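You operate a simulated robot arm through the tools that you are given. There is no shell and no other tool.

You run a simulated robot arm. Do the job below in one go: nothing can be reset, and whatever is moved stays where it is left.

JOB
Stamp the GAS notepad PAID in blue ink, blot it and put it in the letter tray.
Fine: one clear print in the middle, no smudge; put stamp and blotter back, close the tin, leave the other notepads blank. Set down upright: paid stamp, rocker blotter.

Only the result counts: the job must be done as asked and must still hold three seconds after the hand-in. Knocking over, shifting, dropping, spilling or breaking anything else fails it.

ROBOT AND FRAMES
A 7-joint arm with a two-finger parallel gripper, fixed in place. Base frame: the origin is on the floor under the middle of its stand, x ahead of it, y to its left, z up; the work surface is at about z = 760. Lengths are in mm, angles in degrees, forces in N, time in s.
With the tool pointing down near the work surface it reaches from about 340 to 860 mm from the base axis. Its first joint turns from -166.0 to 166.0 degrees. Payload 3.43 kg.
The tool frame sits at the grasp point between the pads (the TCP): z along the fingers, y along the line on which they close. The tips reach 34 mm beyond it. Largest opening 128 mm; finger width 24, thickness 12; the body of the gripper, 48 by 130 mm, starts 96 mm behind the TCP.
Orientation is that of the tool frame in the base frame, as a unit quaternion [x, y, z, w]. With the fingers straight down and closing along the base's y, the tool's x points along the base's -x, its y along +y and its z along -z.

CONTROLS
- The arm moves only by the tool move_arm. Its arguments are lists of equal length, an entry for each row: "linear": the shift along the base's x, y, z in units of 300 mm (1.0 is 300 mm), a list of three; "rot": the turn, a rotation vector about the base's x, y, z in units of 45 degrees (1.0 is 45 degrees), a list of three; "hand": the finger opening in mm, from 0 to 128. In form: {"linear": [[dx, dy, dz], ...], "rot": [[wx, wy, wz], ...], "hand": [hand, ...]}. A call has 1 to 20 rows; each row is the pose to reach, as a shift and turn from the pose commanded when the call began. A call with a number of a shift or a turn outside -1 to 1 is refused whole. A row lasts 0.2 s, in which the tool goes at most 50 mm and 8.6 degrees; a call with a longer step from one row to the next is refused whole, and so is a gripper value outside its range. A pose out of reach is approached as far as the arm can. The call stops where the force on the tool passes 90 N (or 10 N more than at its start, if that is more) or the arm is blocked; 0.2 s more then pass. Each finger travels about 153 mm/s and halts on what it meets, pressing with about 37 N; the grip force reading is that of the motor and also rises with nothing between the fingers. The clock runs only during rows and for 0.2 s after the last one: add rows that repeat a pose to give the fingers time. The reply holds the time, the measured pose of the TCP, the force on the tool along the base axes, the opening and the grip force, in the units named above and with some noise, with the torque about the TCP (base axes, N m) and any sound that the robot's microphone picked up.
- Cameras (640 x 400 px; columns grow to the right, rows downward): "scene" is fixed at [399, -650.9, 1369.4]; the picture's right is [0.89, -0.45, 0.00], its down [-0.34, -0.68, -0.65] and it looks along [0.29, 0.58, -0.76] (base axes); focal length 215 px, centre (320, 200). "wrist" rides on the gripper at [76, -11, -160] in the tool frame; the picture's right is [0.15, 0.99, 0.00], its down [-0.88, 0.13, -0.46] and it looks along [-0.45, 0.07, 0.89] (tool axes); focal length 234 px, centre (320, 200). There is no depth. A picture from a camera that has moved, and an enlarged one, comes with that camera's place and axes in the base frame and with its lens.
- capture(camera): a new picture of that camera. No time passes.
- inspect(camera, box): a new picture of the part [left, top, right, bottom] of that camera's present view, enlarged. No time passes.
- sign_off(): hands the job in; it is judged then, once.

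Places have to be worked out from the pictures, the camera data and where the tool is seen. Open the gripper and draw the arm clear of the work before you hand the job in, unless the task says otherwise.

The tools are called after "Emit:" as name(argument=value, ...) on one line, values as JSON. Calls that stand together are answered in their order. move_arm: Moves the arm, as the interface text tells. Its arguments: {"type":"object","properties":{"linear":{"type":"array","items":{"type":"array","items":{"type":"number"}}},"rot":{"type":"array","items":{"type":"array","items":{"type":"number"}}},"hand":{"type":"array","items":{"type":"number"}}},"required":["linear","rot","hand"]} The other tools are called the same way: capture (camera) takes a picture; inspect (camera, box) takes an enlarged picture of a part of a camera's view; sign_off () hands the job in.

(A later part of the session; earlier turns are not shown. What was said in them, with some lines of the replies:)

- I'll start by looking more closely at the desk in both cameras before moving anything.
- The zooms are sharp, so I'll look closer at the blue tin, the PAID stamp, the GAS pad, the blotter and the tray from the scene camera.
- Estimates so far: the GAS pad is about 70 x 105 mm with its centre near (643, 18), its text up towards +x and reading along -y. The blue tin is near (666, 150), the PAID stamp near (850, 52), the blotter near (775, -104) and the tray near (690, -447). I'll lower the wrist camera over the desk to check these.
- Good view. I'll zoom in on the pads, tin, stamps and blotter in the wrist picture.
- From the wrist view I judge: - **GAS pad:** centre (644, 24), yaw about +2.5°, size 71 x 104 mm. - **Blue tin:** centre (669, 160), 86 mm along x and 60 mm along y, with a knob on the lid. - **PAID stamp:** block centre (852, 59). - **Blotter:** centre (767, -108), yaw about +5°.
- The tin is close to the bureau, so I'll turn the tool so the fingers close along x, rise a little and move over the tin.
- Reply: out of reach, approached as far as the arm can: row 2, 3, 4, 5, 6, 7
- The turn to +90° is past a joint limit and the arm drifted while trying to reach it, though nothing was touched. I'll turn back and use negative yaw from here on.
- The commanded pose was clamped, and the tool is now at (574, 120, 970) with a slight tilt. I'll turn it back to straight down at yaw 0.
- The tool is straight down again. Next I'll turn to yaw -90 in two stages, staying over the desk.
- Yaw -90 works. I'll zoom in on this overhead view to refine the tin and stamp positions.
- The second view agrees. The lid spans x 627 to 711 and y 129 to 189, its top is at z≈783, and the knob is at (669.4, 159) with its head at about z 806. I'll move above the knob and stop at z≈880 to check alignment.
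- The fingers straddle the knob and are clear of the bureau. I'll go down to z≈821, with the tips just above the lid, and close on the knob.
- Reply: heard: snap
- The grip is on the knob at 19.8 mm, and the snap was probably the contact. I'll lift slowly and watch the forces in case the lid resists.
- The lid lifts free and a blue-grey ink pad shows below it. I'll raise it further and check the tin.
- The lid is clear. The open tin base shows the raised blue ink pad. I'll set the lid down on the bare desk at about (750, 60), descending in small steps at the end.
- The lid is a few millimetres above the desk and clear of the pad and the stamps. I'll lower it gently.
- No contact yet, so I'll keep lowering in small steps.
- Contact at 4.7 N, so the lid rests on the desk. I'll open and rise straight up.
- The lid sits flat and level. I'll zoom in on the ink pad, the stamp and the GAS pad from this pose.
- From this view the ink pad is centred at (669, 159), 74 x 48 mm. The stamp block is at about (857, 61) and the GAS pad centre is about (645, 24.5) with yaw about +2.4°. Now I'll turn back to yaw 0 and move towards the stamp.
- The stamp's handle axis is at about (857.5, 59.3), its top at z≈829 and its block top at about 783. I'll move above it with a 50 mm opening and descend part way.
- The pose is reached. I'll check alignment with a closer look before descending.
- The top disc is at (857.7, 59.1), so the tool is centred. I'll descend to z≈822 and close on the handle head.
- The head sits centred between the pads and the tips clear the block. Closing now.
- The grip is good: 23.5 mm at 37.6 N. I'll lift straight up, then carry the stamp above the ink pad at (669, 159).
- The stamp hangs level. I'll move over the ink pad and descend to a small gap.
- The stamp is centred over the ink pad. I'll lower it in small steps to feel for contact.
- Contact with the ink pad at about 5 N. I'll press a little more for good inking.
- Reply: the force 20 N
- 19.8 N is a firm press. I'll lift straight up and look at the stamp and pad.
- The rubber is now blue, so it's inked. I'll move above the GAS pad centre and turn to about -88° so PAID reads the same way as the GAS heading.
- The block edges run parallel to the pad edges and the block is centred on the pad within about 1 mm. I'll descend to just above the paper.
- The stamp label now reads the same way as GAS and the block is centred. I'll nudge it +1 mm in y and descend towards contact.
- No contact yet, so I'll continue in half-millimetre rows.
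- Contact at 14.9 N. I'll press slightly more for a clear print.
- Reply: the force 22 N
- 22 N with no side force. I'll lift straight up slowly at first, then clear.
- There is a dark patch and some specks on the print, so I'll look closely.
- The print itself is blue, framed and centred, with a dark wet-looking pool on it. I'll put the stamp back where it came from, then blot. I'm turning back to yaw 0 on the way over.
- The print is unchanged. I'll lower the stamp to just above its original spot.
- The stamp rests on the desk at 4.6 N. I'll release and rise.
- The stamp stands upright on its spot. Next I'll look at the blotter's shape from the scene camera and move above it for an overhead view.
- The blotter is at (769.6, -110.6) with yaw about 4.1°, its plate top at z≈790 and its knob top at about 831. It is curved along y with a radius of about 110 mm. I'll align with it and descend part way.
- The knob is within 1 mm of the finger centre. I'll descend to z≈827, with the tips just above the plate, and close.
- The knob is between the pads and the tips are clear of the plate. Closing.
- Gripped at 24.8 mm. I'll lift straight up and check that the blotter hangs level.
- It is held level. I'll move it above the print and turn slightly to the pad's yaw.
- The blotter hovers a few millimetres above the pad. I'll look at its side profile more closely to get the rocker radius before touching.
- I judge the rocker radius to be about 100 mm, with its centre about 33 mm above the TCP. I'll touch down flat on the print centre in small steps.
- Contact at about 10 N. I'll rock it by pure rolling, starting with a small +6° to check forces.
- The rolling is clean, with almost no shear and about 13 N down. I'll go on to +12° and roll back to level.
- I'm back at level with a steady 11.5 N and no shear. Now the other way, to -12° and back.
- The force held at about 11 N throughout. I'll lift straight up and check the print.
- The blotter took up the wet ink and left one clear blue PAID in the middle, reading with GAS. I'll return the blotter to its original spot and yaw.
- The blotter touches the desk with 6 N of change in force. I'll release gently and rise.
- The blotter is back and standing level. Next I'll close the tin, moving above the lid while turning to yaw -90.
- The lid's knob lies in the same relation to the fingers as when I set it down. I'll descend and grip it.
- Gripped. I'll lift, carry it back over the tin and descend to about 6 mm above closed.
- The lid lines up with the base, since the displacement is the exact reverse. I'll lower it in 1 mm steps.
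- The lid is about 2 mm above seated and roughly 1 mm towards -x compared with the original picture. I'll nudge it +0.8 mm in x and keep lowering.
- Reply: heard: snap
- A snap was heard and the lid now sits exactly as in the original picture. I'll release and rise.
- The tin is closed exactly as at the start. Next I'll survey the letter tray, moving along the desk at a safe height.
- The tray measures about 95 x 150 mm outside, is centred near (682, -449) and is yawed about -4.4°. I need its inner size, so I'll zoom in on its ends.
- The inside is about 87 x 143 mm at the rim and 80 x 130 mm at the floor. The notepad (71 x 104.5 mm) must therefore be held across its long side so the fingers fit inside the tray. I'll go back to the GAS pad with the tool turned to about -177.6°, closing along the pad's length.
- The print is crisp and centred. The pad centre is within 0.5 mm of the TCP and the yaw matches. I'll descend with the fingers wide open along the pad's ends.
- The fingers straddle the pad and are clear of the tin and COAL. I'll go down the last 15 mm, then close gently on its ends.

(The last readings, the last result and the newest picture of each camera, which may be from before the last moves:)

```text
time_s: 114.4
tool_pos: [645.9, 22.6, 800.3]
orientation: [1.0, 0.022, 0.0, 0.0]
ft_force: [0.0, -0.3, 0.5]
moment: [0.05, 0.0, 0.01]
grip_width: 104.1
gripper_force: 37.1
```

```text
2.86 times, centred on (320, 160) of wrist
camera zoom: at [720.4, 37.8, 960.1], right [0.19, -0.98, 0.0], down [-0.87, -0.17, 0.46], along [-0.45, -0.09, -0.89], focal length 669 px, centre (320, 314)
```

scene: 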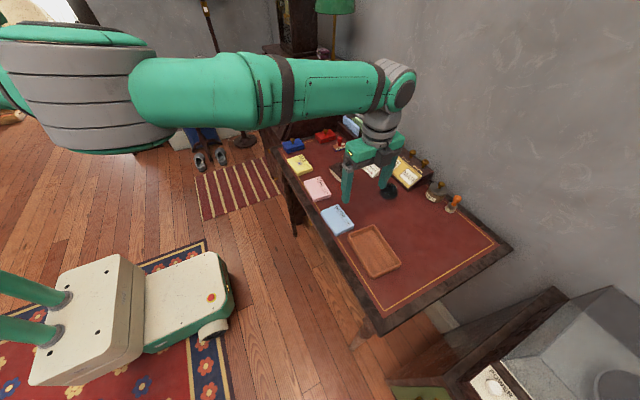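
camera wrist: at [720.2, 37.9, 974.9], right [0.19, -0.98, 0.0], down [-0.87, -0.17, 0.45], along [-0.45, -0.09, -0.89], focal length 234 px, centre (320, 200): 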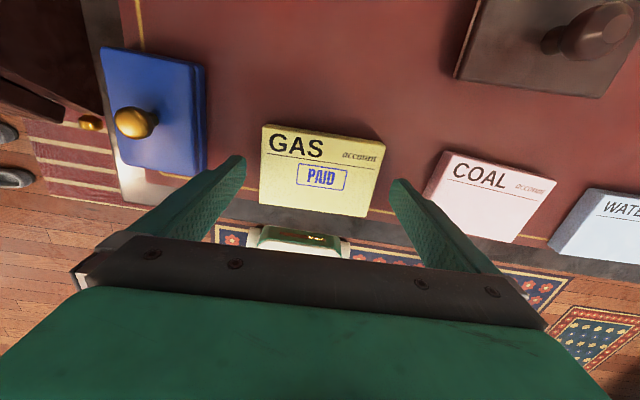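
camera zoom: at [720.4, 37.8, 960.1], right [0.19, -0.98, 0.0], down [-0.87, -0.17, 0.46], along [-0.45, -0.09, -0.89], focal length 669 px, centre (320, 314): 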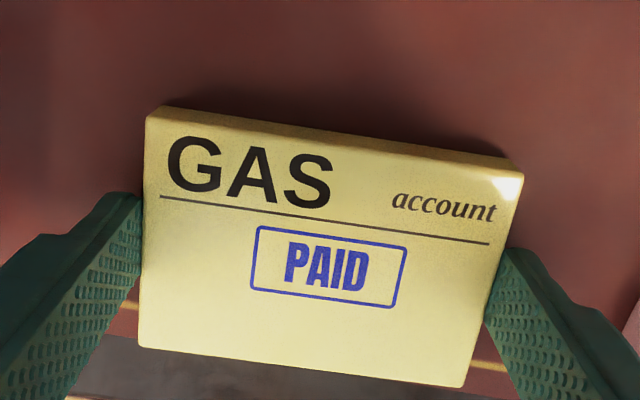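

The pad is gripped at 104.1 mm and 37 N. I'll lift it slowly and check it stays level.

Emit:
move_arm(linear=[[0, 0, 0.01], [0, 0, 0.03], [0, 0, 0.08], [0, 0, 0.18], [0, 0, 0.3], [0, 0, 0.4], [0, 0, 0.4]], rot=[[0, 0, 0], [0, 0, 0], [0, 0, 0], [0, 0, 0], [0, 0, 0], [0, 0, 0], [0, 0, 0]], hand=[95, 95, 95, 95, 95, 95, 95])

Emit:
inspect(camera="scene", box=[260, 80, 388, 180])

```text
time_s: 116.0
tool_pos: [643.9, 23.2, 917.9]
orientation: [1.0, 0.022, 0.0, 0.0]
ft_force: [-0.1, 0.0, -1.1]
moment: [0.0, 0.02, 0.0]
grip_width: 104.1
gripper_force: 36.9
```

```text
4.00 times, centred on (324, 130) of scene
camera zoom: at [399.0, -650.9, 1369.4], right [0.89, -0.45, 0.0], down [-0.34, -0.68, -0.65], along [0.29, 0.58, -0.76], focal length 859 px, centre (304, 480)
```

zoom: 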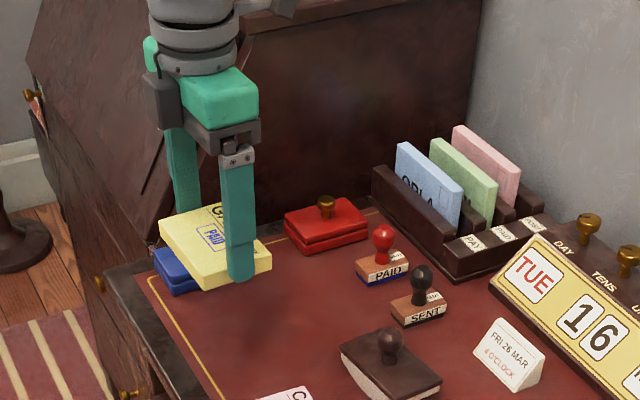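

The pad is level and secure. I'll carry it to above the tray, turning to the tray's yaw.

Emit:
move_arm(linear=[[0.01, -0.13, 0], [0.02, -0.26, 0], [0.03, -0.4, 0], [0.04, -0.53, 0], [0.05, -0.67, 0], [0.06, -0.8, 0]], rot=[[0, 0, -0.0125], [0, 0, -0.025], [0, 0, -0.0375], [0, 0, -0.05], [0, 0, -0.0625], [0, 0, -0.075]], hand=[95, 95, 95, 95, 95, 95])

Emit:
move_arm(linear=[[0.01, -0.13, 0], [0.02, -0.26, 0], [0.03, -0.4, 0], [0.04, -0.53, 0], [0.05, -0.67, 0], [0.063, -0.777, 0], [0.063, -0.777, 0]], rot=[[0, 0, -0.0125], [0, 0, -0.025], [0, 0, -0.0375], [0, 0, -0.05], [0, 0, -0.0625], [0, 0, -0.076], [0, 0, -0.076]], hand=[95, 95, 95, 95, 95, 95, 95])

Emit:
capture(camera="wrist")

Emit:
inspect(camera="scene", box=[310, 160, 438, 290])

```text
time_s: 117.4
tool_pos: [663.6, -214.3, 919.6]
orientation: [1.0, -0.008, 0.0, -0.001]
ft_force: [0.2, 0.8, -0.2]
moment: [-0.01, -0.02, 0.01]
grip_width: 104.0
gripper_force: 36.9
```

```text
time_s: 119.0
tool_pos: [681.6, -449.2, 920.0]
orientation: [0.999, -0.038, 0.001, 0.0]
ft_force: [0.0, -0.8, -1.2]
moment: [-0.02, 0.05, 0.02]
grip_width: 104.2
gripper_force: 37.2
```

```text
taken
camera wrist: at [758.7, -444.7, 1080.2], right [0.07, -1.0, 0.0], down [-0.89, -0.06, 0.46], along [-0.45, -0.03, -0.89], focal length 234 px, centre (320, 200)
```

wrist: 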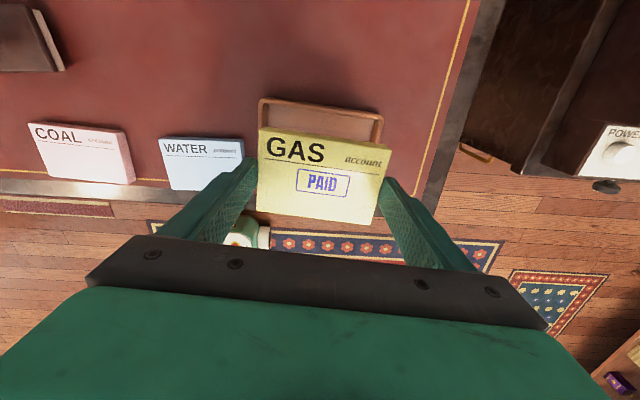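

```text
3.08 times, centred on (374, 225) of scene
camera zoom: at [399.0, -650.9, 1369.4], right [0.89, -0.45, 0.0], down [-0.34, -0.68, -0.65], along [0.29, 0.58, -0.76], focal length 660 px, centre (154, 123)
```

zoom: 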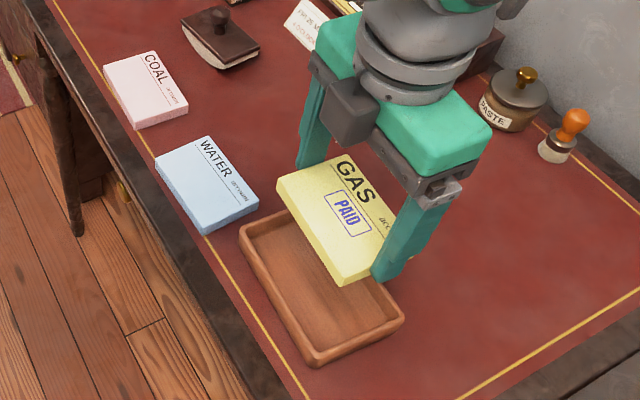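

Emit:
inspect(camera="wrist", box=[240, 85, 400, 235])

```text
2.67 times, centred on (320, 160) of wrist
camera zoom: at [758.7, -444.7, 1080.2], right [0.07, -1.0, 0.0], down [-0.89, -0.06, 0.46], along [-0.45, -0.03, -0.89], focal length 624 px, centre (320, 307)
```

zoom: 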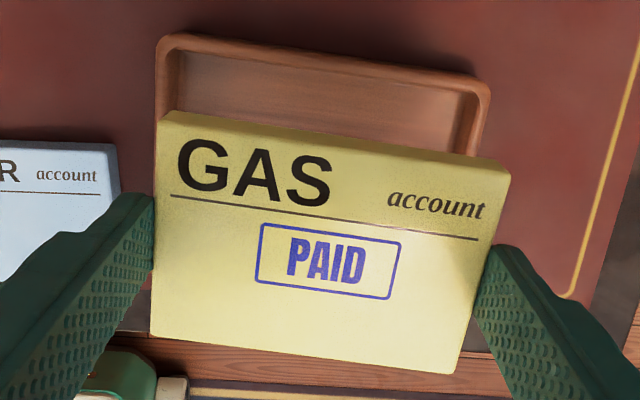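

The TCP is within 1 mm of the tray centre. I'll correct yaw by +0.8°, lower to just above the rim and check the clearance all round.

Emit:
move_arm(linear=[[0.001, -0.002, -0.1], [0.001, -0.002, -0.2], [0.001, -0.002, -0.25], [0.001, -0.002, -0.25]], rot=[[0, 0, 0.018], [0, 0, 0.018], [0, 0, 0.018], [0, 0, 0.018]], hand=[95, 95, 95, 95])

Emit:
inspect(camera="wrist", box=[240, 85, 400, 235])

Emit:
inspect(camera="scene", box=[330, 190, 430, 285])

```text
time_s: 120.0
tool_pos: [683.0, -450.3, 843.7]
orientation: [1.0, -0.031, 0.0, 0.0]
ft_force: [0.6, 0.5, -1.2]
moment: [0.05, 0.02, -0.01]
grip_width: 104.1
gripper_force: 36.9
```

```text
2.67 times, centred on (320, 160) of wrist
camera zoom: at [758.3, -443.7, 1005.2], right [0.09, -1.0, 0.0], down [-0.89, -0.08, 0.46], along [-0.45, -0.04, -0.89], focal length 624 px, centre (320, 307)
```

zoom: 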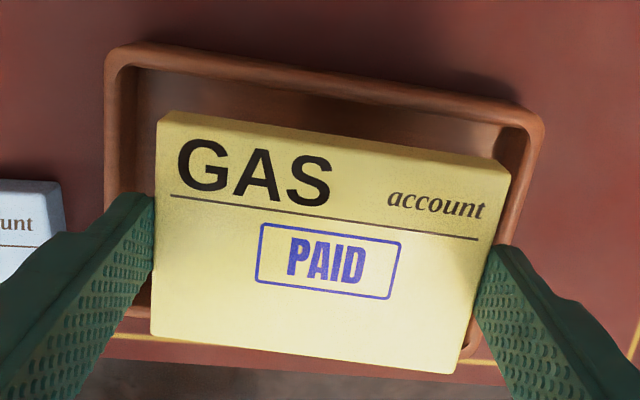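

```text
4.21 times, centred on (380, 238) of scene
camera zoom: at [399.0, -650.9, 1369.4], right [0.89, -0.45, 0.0], down [-0.34, -0.68, -0.65], along [0.29, 0.58, -0.76], focal length 904 px, centre (67, 42)
```

zoom: 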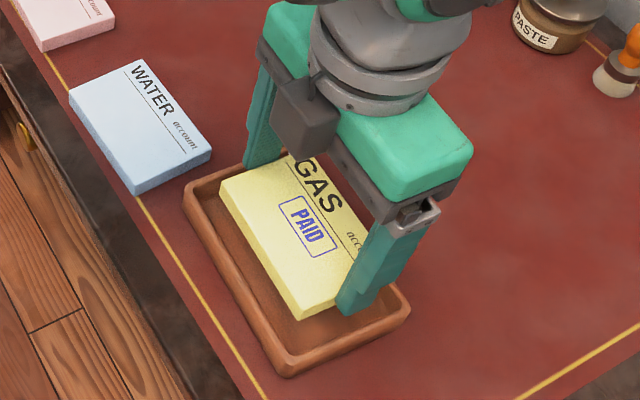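

The pad has about 4 mm clearance to the side walls and the fingers have about 5.5 mm to the end walls. I'll lower it into the tray.

Emit:
move_arm(linear=[[0, 0, -0.03], [0, 0, -0.06], [0, 0, -0.085], [0, 0, -0.105], [0, 0, -0.105]], rot=[[0, 0, 0], [0, 0, 0], [0, 0, 0], [0, 0, 0], [0, 0, 0]], hand=[95, 95, 95, 95, 95])

Emit:
inspect(camera="wrist", box=[230, 85, 410, 235])

Emit:
inspect(camera="scene", box=[340, 215, 420, 285])

```text
time_s: 121.2
tool_pos: [682.8, -449.5, 813.4]
orientation: [1.0, -0.031, 0.001, 0.001]
ft_force: [-0.8, -0.5, 0.0]
moment: [0.0, 0.0, 0.01]
grip_width: 104.5
gripper_force: 36.9
```

```text
2.67 times, centred on (320, 160) of wrist
camera zoom: at [758.4, -444.0, 973.0], right [0.08, -1.0, 0.0], down [-0.89, -0.08, 0.45], along [-0.45, -0.04, -0.89], focal length 624 px, centre (320, 307)
```

zoom: 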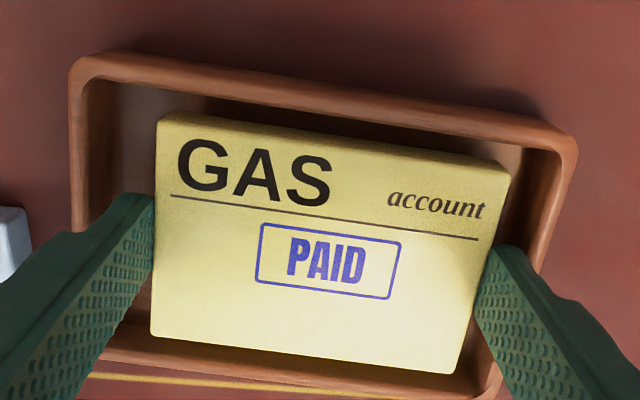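

```text
5.71 times, centred on (380, 250) of scene
camera zoom: at [399.0, -650.9, 1369.4], right [0.89, -0.45, 0.0], down [-0.34, -0.68, -0.65], along [0.29, 0.58, -0.76], focal length 1227 px, centre (-23, -86)
```

zoom: 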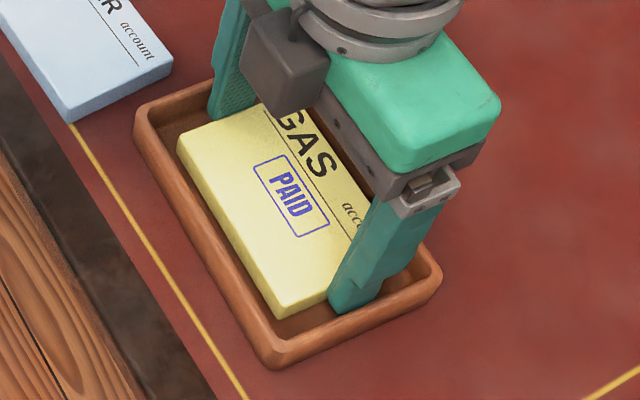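

The pad is inside the walls with room on all sides. I'll lower it onto the floor in small steps.

Emit:
move_arm(linear=[[0, 0, -0.0067], [0, 0, -0.0133], [0, 0, -0.0183], [0, 0, -0.0183]], rot=[[0, 0, 0], [0, 0, 0], [0, 0, 0], [0, 0, 0]], hand=[95, 95, 95, 95])

Emit:
move_arm(linear=[[0, 0, -0.0033], [0, 0, -0.0067], [0, 0, -0.0067]], rot=[[0, 0, 0], [0, 0, 0], [0, 0, 0]], hand=[95, 95, 95])

```text
time_s: 122.2
tool_pos: [682.7, -450.0, 807.4]
orientation: [1.0, -0.03, -0.001, 0.0]
ft_force: [0.5, -0.1, -1.1]
moment: [-0.01, 0.02, -0.01]
grip_width: 104.2
gripper_force: 37.0
```

```text
time_s: 123.0
tool_pos: [682.5, -450.3, 804.8]
orientation: [1.0, -0.03, 0.0, 0.0]
ft_force: [-0.1, -0.4, -1.8]
moment: [0.02, -0.02, -0.03]
grip_width: 104.1
gripper_force: 36.6
```

Emit:
move_arm(linear=[[0, 0, -0.0033], [0, 0, -0.005], [0, 0, -0.005]], rot=[[0, 0, 0], [0, 0, 0], [0, 0, 0]], hand=[95, 95, 95])

```text
time_s: 123.8
tool_pos: [682.2, -449.7, 806.0]
orientation: [1.0, -0.03, 0.001, 0.001]
ft_force: [-2.4, 1.4, 10.3]
moment: [0.24, 0.26, 0.01]
grip_width: 104.4
gripper_force: 37.2
```

Contact at about 10 N. I'll check that it sits on the floor and isn't on a wall.

Emit:
inspect(camera="scene", box=[345, 220, 409, 285])

Emit:
inspect(camera="wrist", box=[230, 85, 410, 235])

```text
6.15 times, centred on (377, 252) of scene
camera zoom: at [399.0, -650.9, 1369.4], right [0.89, -0.45, 0.0], down [-0.34, -0.68, -0.65], along [0.29, 0.58, -0.76], focal length 1321 px, centre (-31, -123)
```

zoom: 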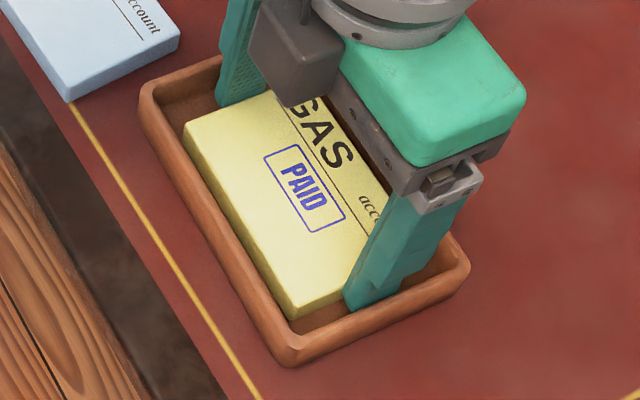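

```text
2.67 times, centred on (320, 160) of wrist
camera zoom: at [758.2, -444.0, 965.0], right [0.09, -1.0, 0.0], down [-0.89, -0.08, 0.45], along [-0.45, -0.04, -0.89], focal length 624 px, centre (320, 307)
```

zoom: 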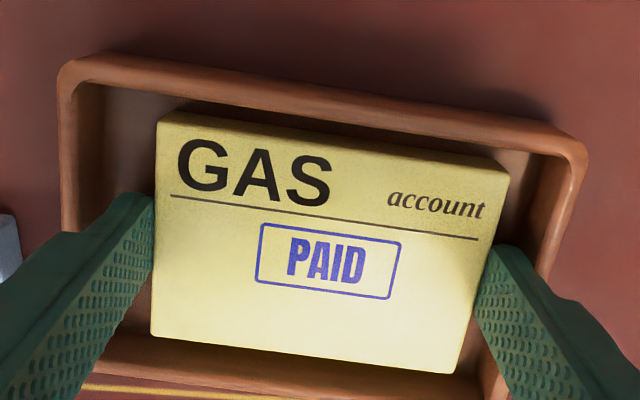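

It sits flat on the tray floor. I'll open only a few millimetres so the fingers don't touch the walls, then rise straight up.

Emit:
move_arm(linear=[[0, 0, 0.001], [0, 0, 0.001], [0, 0, 0.001], [0, 0, 0.001], [0, 0, 0.01], [0, 0, 0.03], [0, 0, 0.07], [0, 0, 0.13], [0, 0, 0.13]], rot=[[0, 0, 0], [0, 0, 0], [0, 0, 0], [0, 0, 0], [0, 0, 0], [0, 0, 0], [0, 0, 0], [0, 0, 0], [0, 0, 0]], hand=[105, 107, 108, 108, 108, 108, 108, 108, 108])

Emit:
inspect(camera="scene", box=[335, 200, 419, 285])

Emit:
inspect(camera="wrist", box=[230, 85, 410, 235])

```text
time_s: 125.8
tool_pos: [682.2, -449.5, 842.6]
orientation: [1.0, -0.03, 0.001, 0.0]
ft_force: [0.0, -0.6, 0.3]
moment: [0.0, 0.0, 0.01]
grip_width: 108.0
gripper_force: 0.1
```

```text
4.71 times, centred on (377, 242) of scene
camera zoom: at [399.0, -650.9, 1369.4], right [0.89, -0.45, 0.0], down [-0.34, -0.68, -0.65], along [0.29, 0.58, -0.76], focal length 1010 px, centre (52, 0)
```

zoom: 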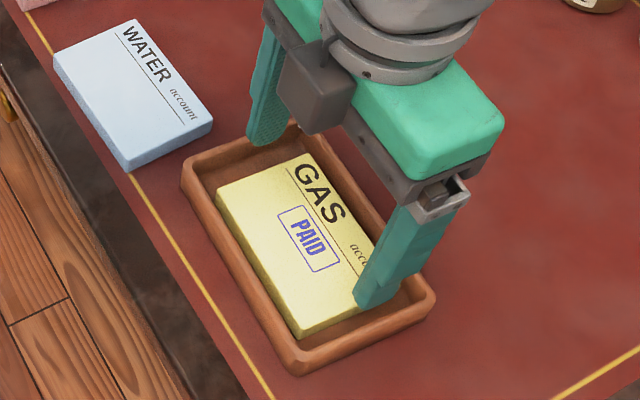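

```text
2.67 times, centred on (320, 160) of wrist
camera zoom: at [758.3, -443.8, 1003.6], right [0.08, -1.0, 0.0], down [-0.89, -0.08, 0.46], along [-0.45, -0.04, -0.89], focal length 624 px, centre (320, 307)
```

zoom: 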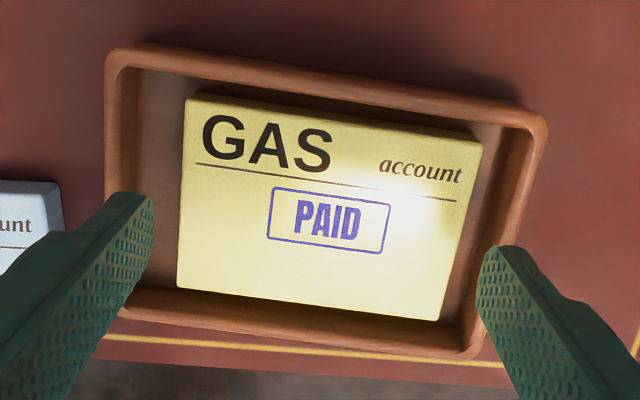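

The notepad lies flat in the tray with the print clean. I'll raise the arm, draw it back from the desk and take a final look.

Emit:
move_arm(linear=[[0, 0, 0.15], [0, 0, 0.3], [0, 0, 0.45], [0, 0, 0.6], [-0.12, 0.05, 0.7], [-0.26, 0.1, 0.75], [-0.4, 0.15, 0.8], [-0.53, 0.2, 0.8], [-0.65, 0.25, 0.8], [-0.65, 0.25, 0.8]], rot=[[0, 0, 0], [0, 0, 0], [0, 0, 0], [0, 0, 0], [0, 0, 0], [0, 0, 0], [0, 0, 0], [0, 0, 0], [0, 0, 0], [0, 0, 0]], hand=[108, 115, 120, 120, 120, 120, 120, 120, 120, 120])

Emit:
capture(camera="scene")

Emit:
inspect(camera="scene", box=[270, 100, 430, 200])

Emit:
inspect(camera="scene", box=[300, 170, 460, 290])

```text
time_s: 128.0
tool_pos: [487.1, -376.0, 1083.3]
orientation: [1.0, -0.03, 0.0, -0.001]
ft_force: [-0.6, -0.6, 0.5]
moment: [0.05, -0.01, 0.05]
grip_width: 120.2
gripper_force: 0.0
```

```text
taken
```

scene: 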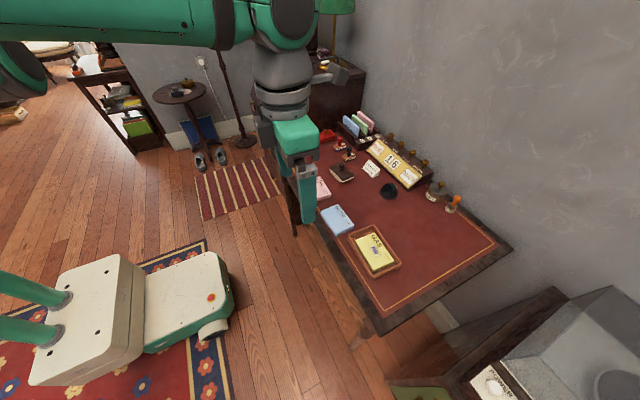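

```text
4.00 times, centred on (350, 150) of scene
camera zoom: at [399.0, -650.9, 1369.4], right [0.89, -0.45, 0.0], down [-0.34, -0.68, -0.65], along [0.29, 0.58, -0.76], focal length 859 px, centre (200, 400)
```

zoom: 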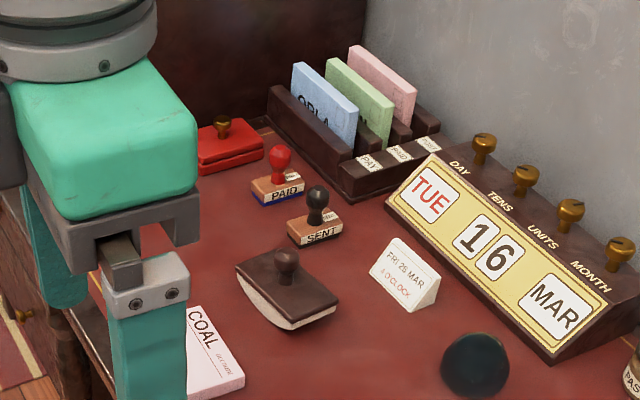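

```text
3.33 times, centred on (380, 230) of scene
camera zoom: at [399.0, -650.9, 1369.4], right [0.89, -0.45, 0.0], down [-0.34, -0.68, -0.65], along [0.29, 0.58, -0.76], focal length 716 px, centre (120, 100)
```

zoom: 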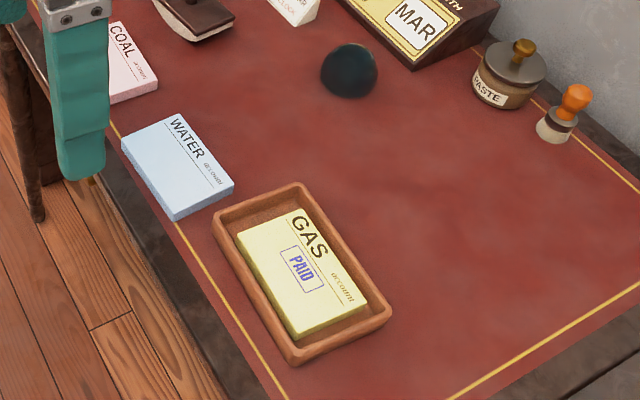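

Everything is in place. The GAS pad has one clear blue PAID and lies in the letter tray, the stamp and blotter stand upright on their spots, the tin is snapped shut, COAL and WATER are blank, and the open gripper is clear of the desk. Handing in.

Emit:
sign_off()

```text
The job is handed in.
```

The GAS notepad is stamped PAID in blue, blotted and lying flat in the letter tray, and I've handed the job in. I don't have the judging result.

- **Print:** there is one clear PAID in the middle of the pad, reading the same way as the GAS heading. The print had a dark pool of wet ink with specks right after stamping, and blotting removed all of it with no smudge visible.
- **Stamp and blotter:** both are back in their original spots, standing upright. The stamp's rubber is still blue from the ink.
- **Tin:** the lid snapped shut, and before I moved on it looked the same as at the start. The arm hides the tin in the final picture.
- **Other notepads:** COAL and WATER are blank and where they were.
- **Arm:** the gripper is open and drawn back clear of the desk.

Early on, one turn hit a joint limit and the arm drifted out of position, but it touched nothing.
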